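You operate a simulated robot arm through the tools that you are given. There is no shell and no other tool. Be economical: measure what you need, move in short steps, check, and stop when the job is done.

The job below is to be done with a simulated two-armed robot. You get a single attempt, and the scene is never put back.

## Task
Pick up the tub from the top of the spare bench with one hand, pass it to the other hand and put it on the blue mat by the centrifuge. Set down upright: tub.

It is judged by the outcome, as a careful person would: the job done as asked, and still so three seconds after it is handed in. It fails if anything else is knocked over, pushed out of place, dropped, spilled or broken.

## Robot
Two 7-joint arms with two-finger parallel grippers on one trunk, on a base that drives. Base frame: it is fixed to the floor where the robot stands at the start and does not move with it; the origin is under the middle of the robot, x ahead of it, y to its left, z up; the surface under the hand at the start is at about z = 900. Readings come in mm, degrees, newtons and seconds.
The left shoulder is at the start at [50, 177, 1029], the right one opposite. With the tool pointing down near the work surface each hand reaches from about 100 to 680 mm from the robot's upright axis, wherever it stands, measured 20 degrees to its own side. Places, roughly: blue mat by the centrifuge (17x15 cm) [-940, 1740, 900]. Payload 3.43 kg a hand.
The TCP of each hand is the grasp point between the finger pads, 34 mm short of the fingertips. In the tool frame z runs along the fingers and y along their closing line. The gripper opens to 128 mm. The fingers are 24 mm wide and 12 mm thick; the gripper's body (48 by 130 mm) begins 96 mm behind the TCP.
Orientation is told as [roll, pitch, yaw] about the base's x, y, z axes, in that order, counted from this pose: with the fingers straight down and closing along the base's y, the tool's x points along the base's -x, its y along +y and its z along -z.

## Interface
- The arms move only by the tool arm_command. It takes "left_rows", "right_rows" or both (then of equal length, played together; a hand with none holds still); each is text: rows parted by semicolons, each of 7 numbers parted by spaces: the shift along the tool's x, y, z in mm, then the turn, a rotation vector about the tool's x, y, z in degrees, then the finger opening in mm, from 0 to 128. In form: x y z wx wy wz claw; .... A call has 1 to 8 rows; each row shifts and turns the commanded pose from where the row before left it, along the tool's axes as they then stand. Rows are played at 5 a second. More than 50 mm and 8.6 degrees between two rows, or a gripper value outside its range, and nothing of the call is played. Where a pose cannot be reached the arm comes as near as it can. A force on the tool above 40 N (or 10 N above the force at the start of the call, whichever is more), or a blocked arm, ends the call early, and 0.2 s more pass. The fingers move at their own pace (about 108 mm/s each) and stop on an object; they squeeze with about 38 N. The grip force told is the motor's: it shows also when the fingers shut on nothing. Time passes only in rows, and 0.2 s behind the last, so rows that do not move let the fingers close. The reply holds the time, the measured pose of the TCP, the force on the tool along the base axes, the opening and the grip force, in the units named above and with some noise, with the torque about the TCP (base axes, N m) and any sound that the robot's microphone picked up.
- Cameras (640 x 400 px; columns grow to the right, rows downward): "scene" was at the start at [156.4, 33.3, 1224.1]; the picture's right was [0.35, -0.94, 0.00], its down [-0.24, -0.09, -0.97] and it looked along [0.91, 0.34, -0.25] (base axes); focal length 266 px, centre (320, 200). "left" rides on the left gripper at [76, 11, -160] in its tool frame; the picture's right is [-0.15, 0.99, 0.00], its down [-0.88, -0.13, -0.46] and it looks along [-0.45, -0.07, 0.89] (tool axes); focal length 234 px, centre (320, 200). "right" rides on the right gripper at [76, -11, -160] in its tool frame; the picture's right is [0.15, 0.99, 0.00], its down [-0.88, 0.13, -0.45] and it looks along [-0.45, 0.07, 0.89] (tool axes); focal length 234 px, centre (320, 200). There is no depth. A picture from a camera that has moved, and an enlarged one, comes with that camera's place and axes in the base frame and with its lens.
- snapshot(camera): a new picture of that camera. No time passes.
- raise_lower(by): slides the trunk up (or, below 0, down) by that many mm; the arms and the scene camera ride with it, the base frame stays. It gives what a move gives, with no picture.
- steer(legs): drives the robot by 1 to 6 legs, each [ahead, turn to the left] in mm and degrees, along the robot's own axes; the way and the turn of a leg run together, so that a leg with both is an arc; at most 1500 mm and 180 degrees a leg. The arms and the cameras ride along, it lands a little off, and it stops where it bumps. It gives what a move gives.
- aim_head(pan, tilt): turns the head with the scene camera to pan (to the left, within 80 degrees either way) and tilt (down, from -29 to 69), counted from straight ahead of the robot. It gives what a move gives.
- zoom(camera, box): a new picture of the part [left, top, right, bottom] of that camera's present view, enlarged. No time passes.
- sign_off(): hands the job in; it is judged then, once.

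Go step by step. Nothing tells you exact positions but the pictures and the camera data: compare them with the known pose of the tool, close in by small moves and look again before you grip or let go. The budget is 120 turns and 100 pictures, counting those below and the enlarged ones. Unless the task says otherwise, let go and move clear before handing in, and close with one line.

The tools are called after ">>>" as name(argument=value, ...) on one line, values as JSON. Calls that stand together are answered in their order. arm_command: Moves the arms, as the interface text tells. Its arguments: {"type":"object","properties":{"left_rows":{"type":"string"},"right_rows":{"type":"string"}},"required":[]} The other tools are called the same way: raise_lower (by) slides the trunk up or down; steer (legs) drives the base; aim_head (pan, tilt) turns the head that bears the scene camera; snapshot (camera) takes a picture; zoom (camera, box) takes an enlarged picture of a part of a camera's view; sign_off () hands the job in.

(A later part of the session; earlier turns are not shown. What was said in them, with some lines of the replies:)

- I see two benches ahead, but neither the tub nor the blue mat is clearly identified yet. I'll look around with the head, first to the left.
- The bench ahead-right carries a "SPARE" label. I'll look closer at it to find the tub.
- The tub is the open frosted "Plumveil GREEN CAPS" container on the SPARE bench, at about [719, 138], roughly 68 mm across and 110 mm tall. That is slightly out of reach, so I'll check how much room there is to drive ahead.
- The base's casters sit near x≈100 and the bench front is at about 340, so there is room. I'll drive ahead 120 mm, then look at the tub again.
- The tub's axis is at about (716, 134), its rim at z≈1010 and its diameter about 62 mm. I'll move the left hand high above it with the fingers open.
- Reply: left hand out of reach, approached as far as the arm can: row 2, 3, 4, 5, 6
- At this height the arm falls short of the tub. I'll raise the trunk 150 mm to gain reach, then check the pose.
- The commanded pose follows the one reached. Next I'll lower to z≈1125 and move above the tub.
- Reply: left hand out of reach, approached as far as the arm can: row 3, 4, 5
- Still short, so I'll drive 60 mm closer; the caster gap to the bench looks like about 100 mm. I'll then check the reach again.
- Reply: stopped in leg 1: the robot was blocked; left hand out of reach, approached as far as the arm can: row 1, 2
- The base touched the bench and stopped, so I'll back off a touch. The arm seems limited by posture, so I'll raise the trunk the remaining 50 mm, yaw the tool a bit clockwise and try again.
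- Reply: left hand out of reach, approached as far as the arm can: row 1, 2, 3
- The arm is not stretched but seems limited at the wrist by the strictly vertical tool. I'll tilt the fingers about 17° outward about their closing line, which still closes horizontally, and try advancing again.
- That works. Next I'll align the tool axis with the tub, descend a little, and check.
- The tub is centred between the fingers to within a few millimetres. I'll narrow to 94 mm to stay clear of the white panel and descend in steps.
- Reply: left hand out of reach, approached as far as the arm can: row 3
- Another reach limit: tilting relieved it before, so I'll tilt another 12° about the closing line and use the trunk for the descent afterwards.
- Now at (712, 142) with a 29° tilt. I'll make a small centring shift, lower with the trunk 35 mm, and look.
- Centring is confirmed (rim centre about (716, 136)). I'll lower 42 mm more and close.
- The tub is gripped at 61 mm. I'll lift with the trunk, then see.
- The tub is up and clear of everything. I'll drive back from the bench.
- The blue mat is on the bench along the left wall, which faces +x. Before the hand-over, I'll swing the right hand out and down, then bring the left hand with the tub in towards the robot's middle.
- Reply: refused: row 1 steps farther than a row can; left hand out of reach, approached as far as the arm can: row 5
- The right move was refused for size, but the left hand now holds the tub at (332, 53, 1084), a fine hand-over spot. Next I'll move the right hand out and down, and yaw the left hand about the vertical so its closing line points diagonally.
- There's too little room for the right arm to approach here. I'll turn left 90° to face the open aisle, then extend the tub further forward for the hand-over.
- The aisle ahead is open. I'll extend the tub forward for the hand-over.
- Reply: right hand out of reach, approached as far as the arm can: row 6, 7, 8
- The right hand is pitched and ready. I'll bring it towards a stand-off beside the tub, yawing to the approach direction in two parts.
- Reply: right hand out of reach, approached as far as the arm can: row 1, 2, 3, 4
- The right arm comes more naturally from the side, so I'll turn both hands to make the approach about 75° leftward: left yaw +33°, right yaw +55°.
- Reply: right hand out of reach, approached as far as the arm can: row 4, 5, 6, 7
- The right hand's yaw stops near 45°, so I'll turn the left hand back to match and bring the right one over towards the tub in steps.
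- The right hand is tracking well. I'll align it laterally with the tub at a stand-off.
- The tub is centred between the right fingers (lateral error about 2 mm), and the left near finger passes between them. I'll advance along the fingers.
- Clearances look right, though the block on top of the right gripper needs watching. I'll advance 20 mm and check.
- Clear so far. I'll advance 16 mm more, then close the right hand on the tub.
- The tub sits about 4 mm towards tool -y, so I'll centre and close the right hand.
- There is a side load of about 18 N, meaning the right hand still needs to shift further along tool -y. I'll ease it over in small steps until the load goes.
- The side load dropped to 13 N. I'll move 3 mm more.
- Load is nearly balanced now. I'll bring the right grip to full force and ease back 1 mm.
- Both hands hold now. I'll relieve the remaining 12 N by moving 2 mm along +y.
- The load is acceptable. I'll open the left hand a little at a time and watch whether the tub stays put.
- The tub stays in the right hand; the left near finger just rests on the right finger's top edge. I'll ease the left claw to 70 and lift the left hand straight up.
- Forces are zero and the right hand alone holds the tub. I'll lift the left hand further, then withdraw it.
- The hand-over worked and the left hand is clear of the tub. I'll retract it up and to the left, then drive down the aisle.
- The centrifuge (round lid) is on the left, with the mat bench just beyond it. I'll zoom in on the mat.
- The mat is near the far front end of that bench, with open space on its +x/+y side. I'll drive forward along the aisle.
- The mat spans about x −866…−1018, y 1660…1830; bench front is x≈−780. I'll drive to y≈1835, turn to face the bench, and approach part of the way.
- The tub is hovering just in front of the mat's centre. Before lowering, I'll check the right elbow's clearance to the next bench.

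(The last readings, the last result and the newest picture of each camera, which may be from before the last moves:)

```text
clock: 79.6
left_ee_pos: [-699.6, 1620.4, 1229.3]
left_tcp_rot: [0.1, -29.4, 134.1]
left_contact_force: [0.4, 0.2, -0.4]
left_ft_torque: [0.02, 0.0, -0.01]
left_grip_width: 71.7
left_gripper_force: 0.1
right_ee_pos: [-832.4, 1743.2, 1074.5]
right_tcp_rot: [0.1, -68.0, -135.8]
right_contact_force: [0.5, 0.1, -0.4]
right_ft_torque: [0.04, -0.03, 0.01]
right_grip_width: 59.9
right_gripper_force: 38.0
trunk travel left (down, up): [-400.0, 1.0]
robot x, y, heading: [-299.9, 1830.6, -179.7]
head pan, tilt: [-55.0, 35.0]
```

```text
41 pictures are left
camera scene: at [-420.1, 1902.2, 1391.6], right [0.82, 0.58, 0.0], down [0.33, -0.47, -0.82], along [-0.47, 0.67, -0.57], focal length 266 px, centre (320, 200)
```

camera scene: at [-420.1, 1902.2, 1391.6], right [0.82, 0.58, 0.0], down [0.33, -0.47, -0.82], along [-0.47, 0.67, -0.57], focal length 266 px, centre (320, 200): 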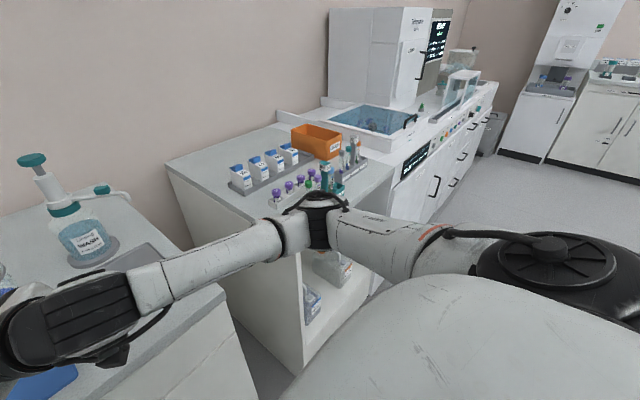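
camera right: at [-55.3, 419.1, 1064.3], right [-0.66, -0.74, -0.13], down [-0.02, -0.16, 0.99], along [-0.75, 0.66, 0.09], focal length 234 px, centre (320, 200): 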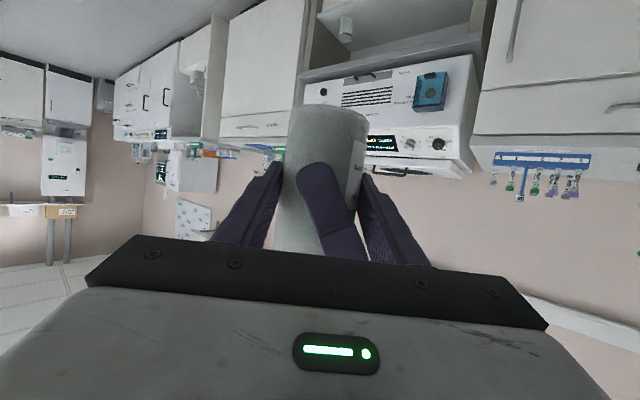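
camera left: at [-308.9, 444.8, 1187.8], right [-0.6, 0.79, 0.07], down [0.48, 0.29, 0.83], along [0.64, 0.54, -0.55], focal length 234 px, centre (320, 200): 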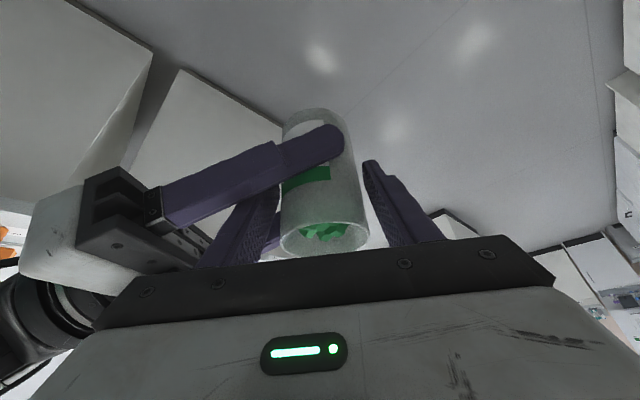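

The elbow passes in front of the next bench with room to spare. I'll drive the last 95 mm, raise the left hand slightly, and lower the trunk part way.

>>> steer(legs=[[96, 0]])

>>> arm_command(left_rows="0 0 -40 0 0 0 72;0 0 -40 0 0 0 72;0 0 0 0 0 0 72")

>>> raise_lower(by=-70)

>>> aim_head(pan=10, tilt=40)

>>> snapshot(camera="scene")

>>> snapshot(camera="right")

```text
clock: 80.7
left_ee_pos: [-795.7, 1620.9, 1227.6]
left_tcp_rot: [0.0, -29.2, 134.2]
left_contact_force: [0.1, -0.5, 0.8]
left_ft_torque: [-0.02, -0.04, 0.02]
left_grip_width: 72.0
left_gripper_force: 0.0
right_ee_pos: [-928.8, 1742.6, 1074.7]
right_tcp_rot: [0.3, -68.0, -136.0]
right_contact_force: [0.2, 0.0, -1.9]
right_ft_torque: [-0.01, -0.01, 0.01]
right_grip_width: 59.9
right_gripper_force: 38.1
trunk travel left (down, up): [-400.0, 1.0]
robot x, y, heading: [-394.7, 1828.6, -179.6]
head pan, tilt: [-55.0, 35.0]
```

```text
clock: 81.5
left_ee_pos: [-766.8, 1592.6, 1297.8]
left_tcp_rot: [0.0, -29.2, 134.1]
left_contact_force: [-0.9, 0.7, 0.4]
left_ft_torque: [-0.01, 0.03, -0.02]
left_grip_width: 71.9
left_gripper_force: 0.1
right_ee_pos: [-927.9, 1742.7, 1074.3]
right_tcp_rot: [0.3, -68.1, -136.0]
right_contact_force: [-0.3, 1.3, -1.4]
right_ft_torque: [0.01, 0.01, 0.03]
right_grip_width: 59.7
right_gripper_force: 37.9
trunk travel left (down, up): [-400.0, 1.0]
robot x, y, heading: [-394.1, 1829.0, -180.0]
head pan, tilt: [-55.0, 35.0]
```

```text
clock: 82.6
left_ee_pos: [-766.4, 1593.0, 1227.5]
left_tcp_rot: [0.1, -29.2, 134.0]
left_contact_force: [0.2, 0.2, -0.7]
left_ft_torque: [0.01, -0.01, -0.03]
left_grip_width: 71.9
left_gripper_force: 0.0
right_ee_pos: [-928.9, 1741.9, 1004.1]
right_tcp_rot: [0.2, -68.0, -136.0]
right_contact_force: [0.0, -0.5, -1.1]
right_ft_torque: [0.03, -0.01, -0.01]
right_grip_width: 60.0
right_gripper_force: 37.8
trunk travel left (down, up): [-330.0, 71.0]
robot x, y, heading: [-393.7, 1828.1, -179.3]
head pan, tilt: [-55.0, 35.0]
```

```text
clock: 84.0
left_ee_pos: [-766.9, 1592.3, 1227.7]
left_tcp_rot: [0.0, -29.2, 134.1]
left_contact_force: [1.2, 0.5, 0.0]
left_ft_torque: [0.0, 0.03, 0.03]
left_grip_width: 72.0
left_gripper_force: 0.0
right_ee_pos: [-927.9, 1742.0, 1003.2]
right_tcp_rot: [0.1, -68.0, -135.9]
right_contact_force: [-0.2, 0.0, -2.2]
right_ft_torque: [0.04, -0.02, 0.02]
right_grip_width: 59.7
right_gripper_force: 37.6
trunk travel left (down, up): [-330.0, 71.0]
robot x, y, heading: [-396.2, 1832.5, -179.8]
head pan, tilt: [10.0, 40.0]
```

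```text
40 pictures are left
camera scene: at [-548.4, 1814.6, 1314.0], right [-0.18, 0.98, 0.0], down [0.63, 0.12, -0.77], along [-0.75, -0.14, -0.64], focal length 266 px, centre (320, 200)
```

scene: 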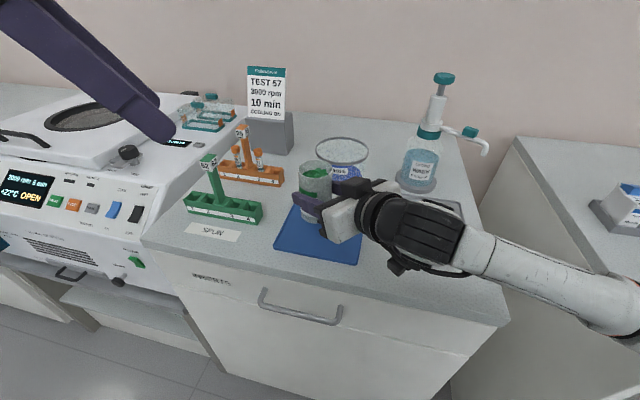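

```text
39 pictures are left
camera right: at [-810.0, 1875.1, 994.1], right [0.73, -0.67, -0.13], down [0.16, -0.03, 0.99], along [-0.66, -0.74, 0.08], focal length 234 px, centre (320, 200)
```

right: 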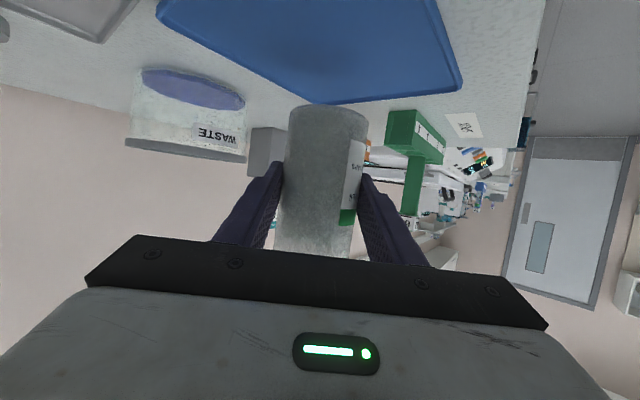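

The tub hovers over the mat, about 45 mm up. I'll check its uprightness before lowering.

>>> zoom(camera="scene", box=[250, 130, 410, 280])

>>> raise_lower(by=-32)

>>> zoom(camera="scene", box=[250, 110, 410, 260])

>>> snapshot(camera="right")

```text
2.67 times, centred on (330, 205) of scene
camera zoom: at [-548.4, 1814.6, 1314.0], right [-0.18, 0.98, 0.0], down [0.63, 0.12, -0.77], along [-0.75, -0.14, -0.64], focal length 708 px, centre (293, 187)
```

zoom: 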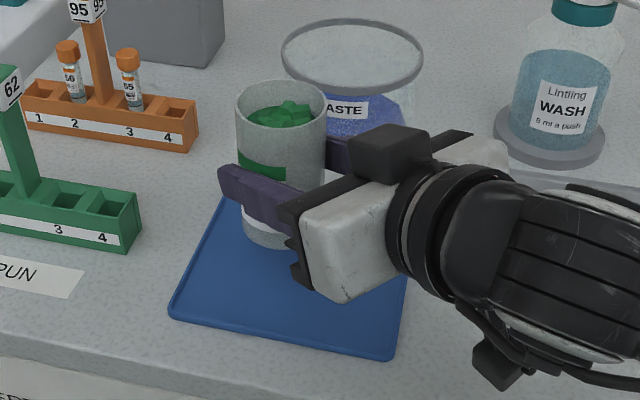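

```text
clock: 84.7
left_ee_pos: [-767.9, 1591.9, 1196.6]
left_tcp_rot: [0.1, -29.4, 134.2]
left_contact_force: [-0.3, -0.1, 0.7]
left_ft_torque: [0.0, 0.03, 0.01]
left_grip_width: 71.9
left_gripper_force: 0.0
right_ee_pos: [-927.7, 1743.6, 971.8]
right_tcp_rot: [0.2, -68.0, -135.9]
right_contact_force: [0.1, -0.5, -2.0]
right_ft_torque: [0.05, 0.0, 0.01]
right_grip_width: 60.1
right_gripper_force: 38.0
trunk travel left (down, up): [-298.0, 103.0]
robot x, y, heading: [-394.9, 1829.1, -179.8]
head pan, tilt: [10.0, 40.0]
```

```text
2.67 times, centred on (330, 185) of scene
camera zoom: at [-548.2, 1814.5, 1282.0], right [-0.18, 0.98, 0.0], down [0.63, 0.12, -0.77], along [-0.75, -0.14, -0.64], focal length 708 px, centre (293, 240)
```

zoom: 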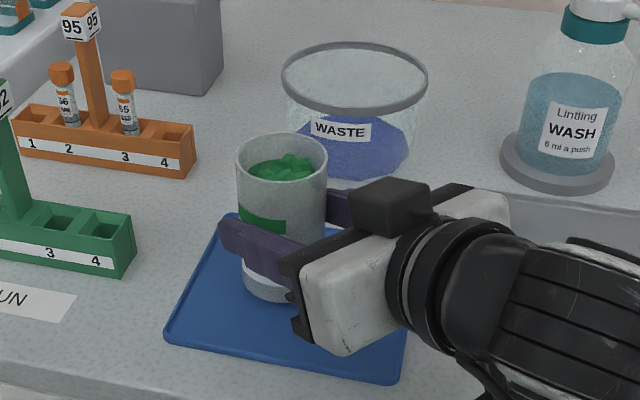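

```text
36 pictures are left
camera right: at [-809.9, 1875.1, 962.1], right [0.73, -0.67, -0.13], down [0.16, -0.03, 0.99], along [-0.66, -0.74, 0.08], focal length 234 px, centre (320, 200)
```

right: 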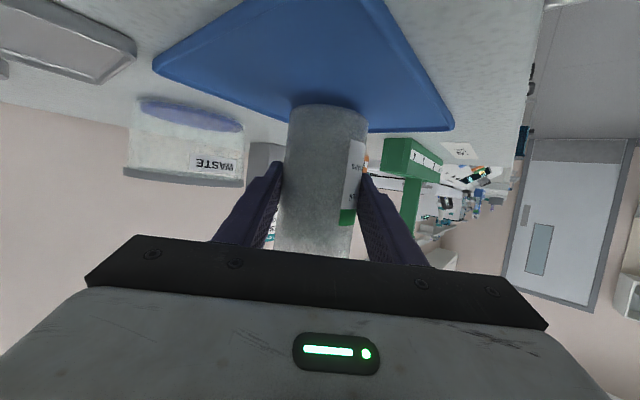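

The tub is over the mat with good margins and looks upright. I'll lower the last bit with the arm in 2 mm steps, watching the force.

>>> arm_command(right_rows="1.85 0 0.75 0 0 0 0;1.85 0 0.75 0 0 0 0;1.85 0 0.75 0 0 0 0;0 0 0 0 0 0 0")

>>> arm_command(right_rows="1.85 0 0.75 0 0 0 0;0 0 0 0 0 0 0")

>>> arm_command(right_rows="1.85 0 0.75 0 0 0 0;0 0 0 0 0 0 0")

>>> snapshot(camera="right")

```text
clock: 85.7
left_ee_pos: [-767.3, 1593.0, 1196.4]
left_tcp_rot: [0.0, -29.3, 134.1]
left_contact_force: [-0.2, -0.6, -0.4]
left_ft_torque: [0.01, 0.02, -0.01]
left_grip_width: 71.7
left_gripper_force: 0.1
right_ee_pos: [-928.1, 1742.5, 966.7]
right_tcp_rot: [0.2, -68.0, -135.9]
right_contact_force: [-0.1, -0.4, -0.3]
right_ft_torque: [0.02, -0.01, -0.03]
right_grip_width: 60.0
right_gripper_force: 37.7
trunk travel left (down, up): [-298.0, 103.0]
robot x, y, heading: [-391.7, 1827.2, -179.6]
head pan, tilt: [10.0, 40.0]
```

```text
clock: 86.3
left_ee_pos: [-767.2, 1592.9, 1195.6]
left_tcp_rot: [-0.1, -29.3, 134.2]
left_contact_force: [-0.1, 0.2, 0.4]
left_ft_torque: [-0.01, -0.01, 0.0]
left_grip_width: 71.7
left_gripper_force: 0.0
right_ee_pos: [-927.1, 1741.5, 964.0]
right_tcp_rot: [0.3, -68.0, -135.8]
right_contact_force: [0.3, -0.3, 1.6]
right_ft_torque: [0.09, -0.02, 0.02]
right_grip_width: 59.6
right_gripper_force: 38.1
trunk travel left (down, up): [-298.0, 103.0]
robot x, y, heading: [-393.3, 1829.2, -179.7]
head pan, tilt: [10.0, 40.0]
```

```text
clock: 86.9
left_ee_pos: [-766.1, 1591.7, 1197.5]
left_tcp_rot: [0.1, -29.3, 134.1]
left_contact_force: [-1.1, 0.3, 0.1]
left_ft_torque: [0.02, -0.04, -0.04]
left_grip_width: 72.0
left_gripper_force: 0.2
right_ee_pos: [-927.0, 1742.9, 964.3]
right_tcp_rot: [0.0, -68.4, -135.6]
right_contact_force: [-0.9, 0.2, 11.0]
right_ft_torque: [0.2, -0.09, 0.01]
right_grip_width: 59.8
right_gripper_force: 37.5
trunk travel left (down, up): [-298.0, 103.0]
robot x, y, heading: [-395.2, 1827.8, -179.6]
head pan, tilt: [10.0, 40.0]
```

```text
35 pictures are left
camera right: at [-809.8, 1874.7, 953.6], right [0.73, -0.67, -0.14], down [0.16, -0.02, 0.99], along [-0.66, -0.74, 0.09], focal length 234 px, centre (320, 200)
```

right: 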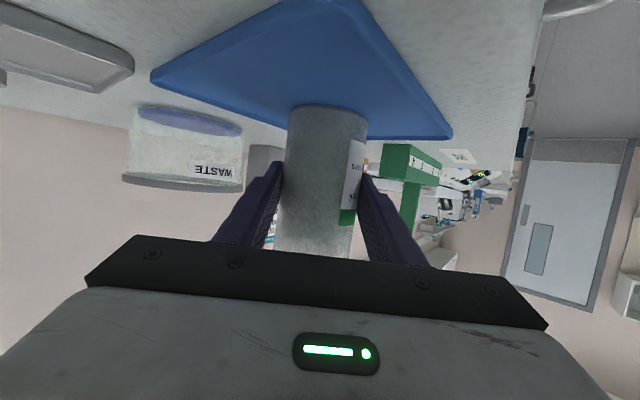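

The tub is resting on the mat (11 N contact). I'll ease up about 1 mm and open slowly.

>>> arm_command(right_rows="-1 0 -0.4 0 0 0 40;0 0 0 0 0 0 58;0 0 0 0 0 0 62;0 0 0 0 0 0 66;0 0 0 0 0 0 72;0 0 0 0 0 0 82;0 0 0 0 0 0 92;0 0 0 0 0 0 92")

>>> zoom(camera="scene", box=[250, 110, 410, 260])

>>> snapshot(camera="right")

```text
clock: 88.7
left_ee_pos: [-766.9, 1592.5, 1196.5]
left_tcp_rot: [0.0, -29.3, 134.1]
left_contact_force: [-0.3, 0.8, 0.2]
left_ft_torque: [-0.05, -0.01, 0.02]
left_grip_width: 72.1
left_gripper_force: 0.1
right_ee_pos: [-926.8, 1742.4, 962.9]
right_tcp_rot: [0.3, -68.0, -135.9]
right_contact_force: [-0.4, 0.6, -0.2]
right_ft_torque: [0.03, -0.03, -0.03]
right_grip_width: 92.2
right_gripper_force: 0.0
trunk travel left (down, up): [-298.0, 103.0]
robot x, y, heading: [-395.0, 1831.6, -179.6]
head pan, tilt: [10.0, 40.0]
```

```text
2.67 times, centred on (330, 185) of scene
camera zoom: at [-548.2, 1814.5, 1282.0], right [-0.18, 0.98, 0.0], down [0.63, 0.12, -0.77], along [-0.75, -0.14, -0.64], focal length 708 px, centre (293, 240)
```

zoom: 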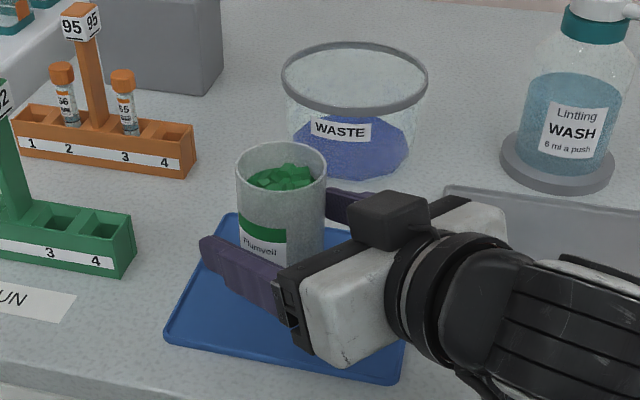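

```text
33 pictures are left
camera right: at [-810.1, 1875.1, 952.8], right [0.73, -0.67, -0.13], down [0.16, -0.03, 0.99], along [-0.66, -0.74, 0.08], focal length 234 px, centre (320, 200)
```

right: 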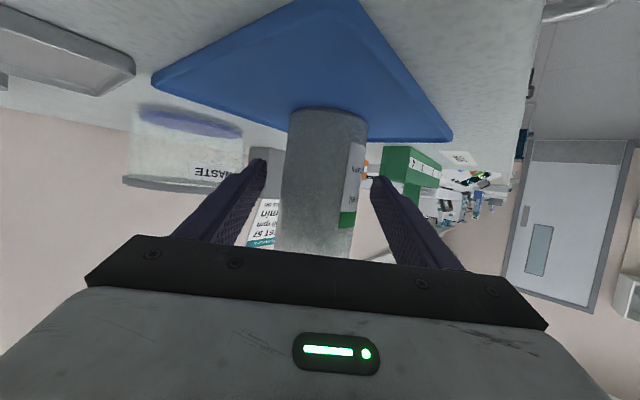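

The tub stands free on the mat. I'll withdraw the right hand straight back along the fingers.

>>> arm_command(right_rows="0 0 -20 0 0 0 92;0 0 -25 0 0 0 92;0 0 -25 0 0 0 92;0 0 -25 0 0 0 92;0 0 0 0 0 0 92")

>>> snapshot(camera="scene")

```text
clock: 89.9
left_ee_pos: [-768.0, 1592.4, 1196.0]
left_tcp_rot: [0.0, -29.3, 134.1]
left_contact_force: [0.1, -0.3, 0.0]
left_ft_torque: [0.01, 0.01, 0.02]
left_grip_width: 72.1
left_gripper_force: 0.1
right_ee_pos: [-864.3, 1804.9, 999.5]
right_tcp_rot: [0.2, -67.9, -135.9]
right_contact_force: [-0.4, 0.2, -0.1]
right_ft_torque: [0.0, -0.02, 0.01]
right_grip_width: 92.0
right_gripper_force: 0.1
trunk travel left (down, up): [-298.0, 103.0]
robot x, y, heading: [-395.0, 1829.7, -179.7]
head pan, tilt: [10.0, 40.0]
```

```text
32 pictures are left
camera scene: at [-548.3, 1814.4, 1282.0], right [-0.18, 0.98, 0.0], down [0.63, 0.12, -0.77], along [-0.75, -0.14, -0.64], focal length 266 px, centre (320, 200)
```

scene: 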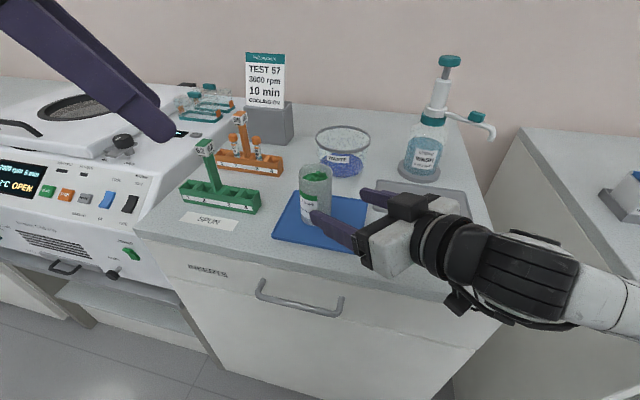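

The hand is clear of the tub. I'll raise the trunk, back away, and take a last look.

>>> raise_lower(by=80)

>>> steer(legs=[[-200, 0]])

>>> zoom(camera="scene", box=[180, 80, 480, 268])

```text
clock: 91.1
left_ee_pos: [-767.1, 1592.2, 1276.5]
left_tcp_rot: [0.1, -29.4, 134.2]
left_contact_force: [-0.3, -0.3, -0.9]
left_ft_torque: [0.02, 0.01, -0.04]
left_grip_width: 72.2
left_gripper_force: 0.1
right_ee_pos: [-865.0, 1804.4, 1078.9]
right_tcp_rot: [0.2, -68.0, -135.9]
right_contact_force: [-0.5, -0.1, 0.6]
right_ft_torque: [0.0, 0.01, -0.04]
right_grip_width: 92.1
right_gripper_force: 0.0
trunk travel left (down, up): [-378.0, 23.0]
robot x, y, heading: [-398.0, 1830.1, -179.6]
head pan, tilt: [10.0, 40.0]
```

```text
clock: 92.7
left_ee_pos: [-565.3, 1593.9, 1277.5]
left_tcp_rot: [0.1, -29.3, 134.1]
left_contact_force: [0.7, -1.1, -0.1]
left_ft_torque: [0.01, 0.01, -0.01]
left_grip_width: 72.0
left_gripper_force: 0.1
right_ee_pos: [-661.0, 1806.4, 1080.3]
right_tcp_rot: [0.0, -68.0, -135.9]
right_contact_force: [-0.2, 1.1, 0.2]
right_ft_torque: [0.01, -0.01, 0.0]
right_grip_width: 91.9
right_gripper_force: 0.0
trunk travel left (down, up): [-378.0, 23.0]
robot x, y, heading: [-188.7, 1830.5, -179.6]
head pan, tilt: [10.0, 40.0]
```

```text
2.13 times, centred on (330, 174) of scene
camera zoom: at [-345.3, 1815.9, 1362.2], right [-0.18, 0.98, 0.0], down [0.63, 0.11, -0.77], along [-0.75, -0.14, -0.64], focal length 565 px, centre (299, 255)
```

zoom: 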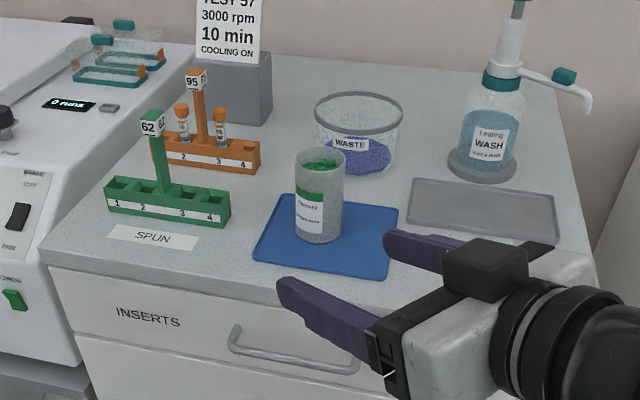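

The tub stands upright on the blue mat with its caps still inside, nothing else on that bench looks disturbed, and both hands are clear. I'll hand it in.

>>> sign_off()

```text
The job is handed in.
```

The tub was picked up with the left hand, passed to the right, and set upright on the blue mat by the centrifuge. The base bumped the spare bench once on the approach, but I saw nothing there move.
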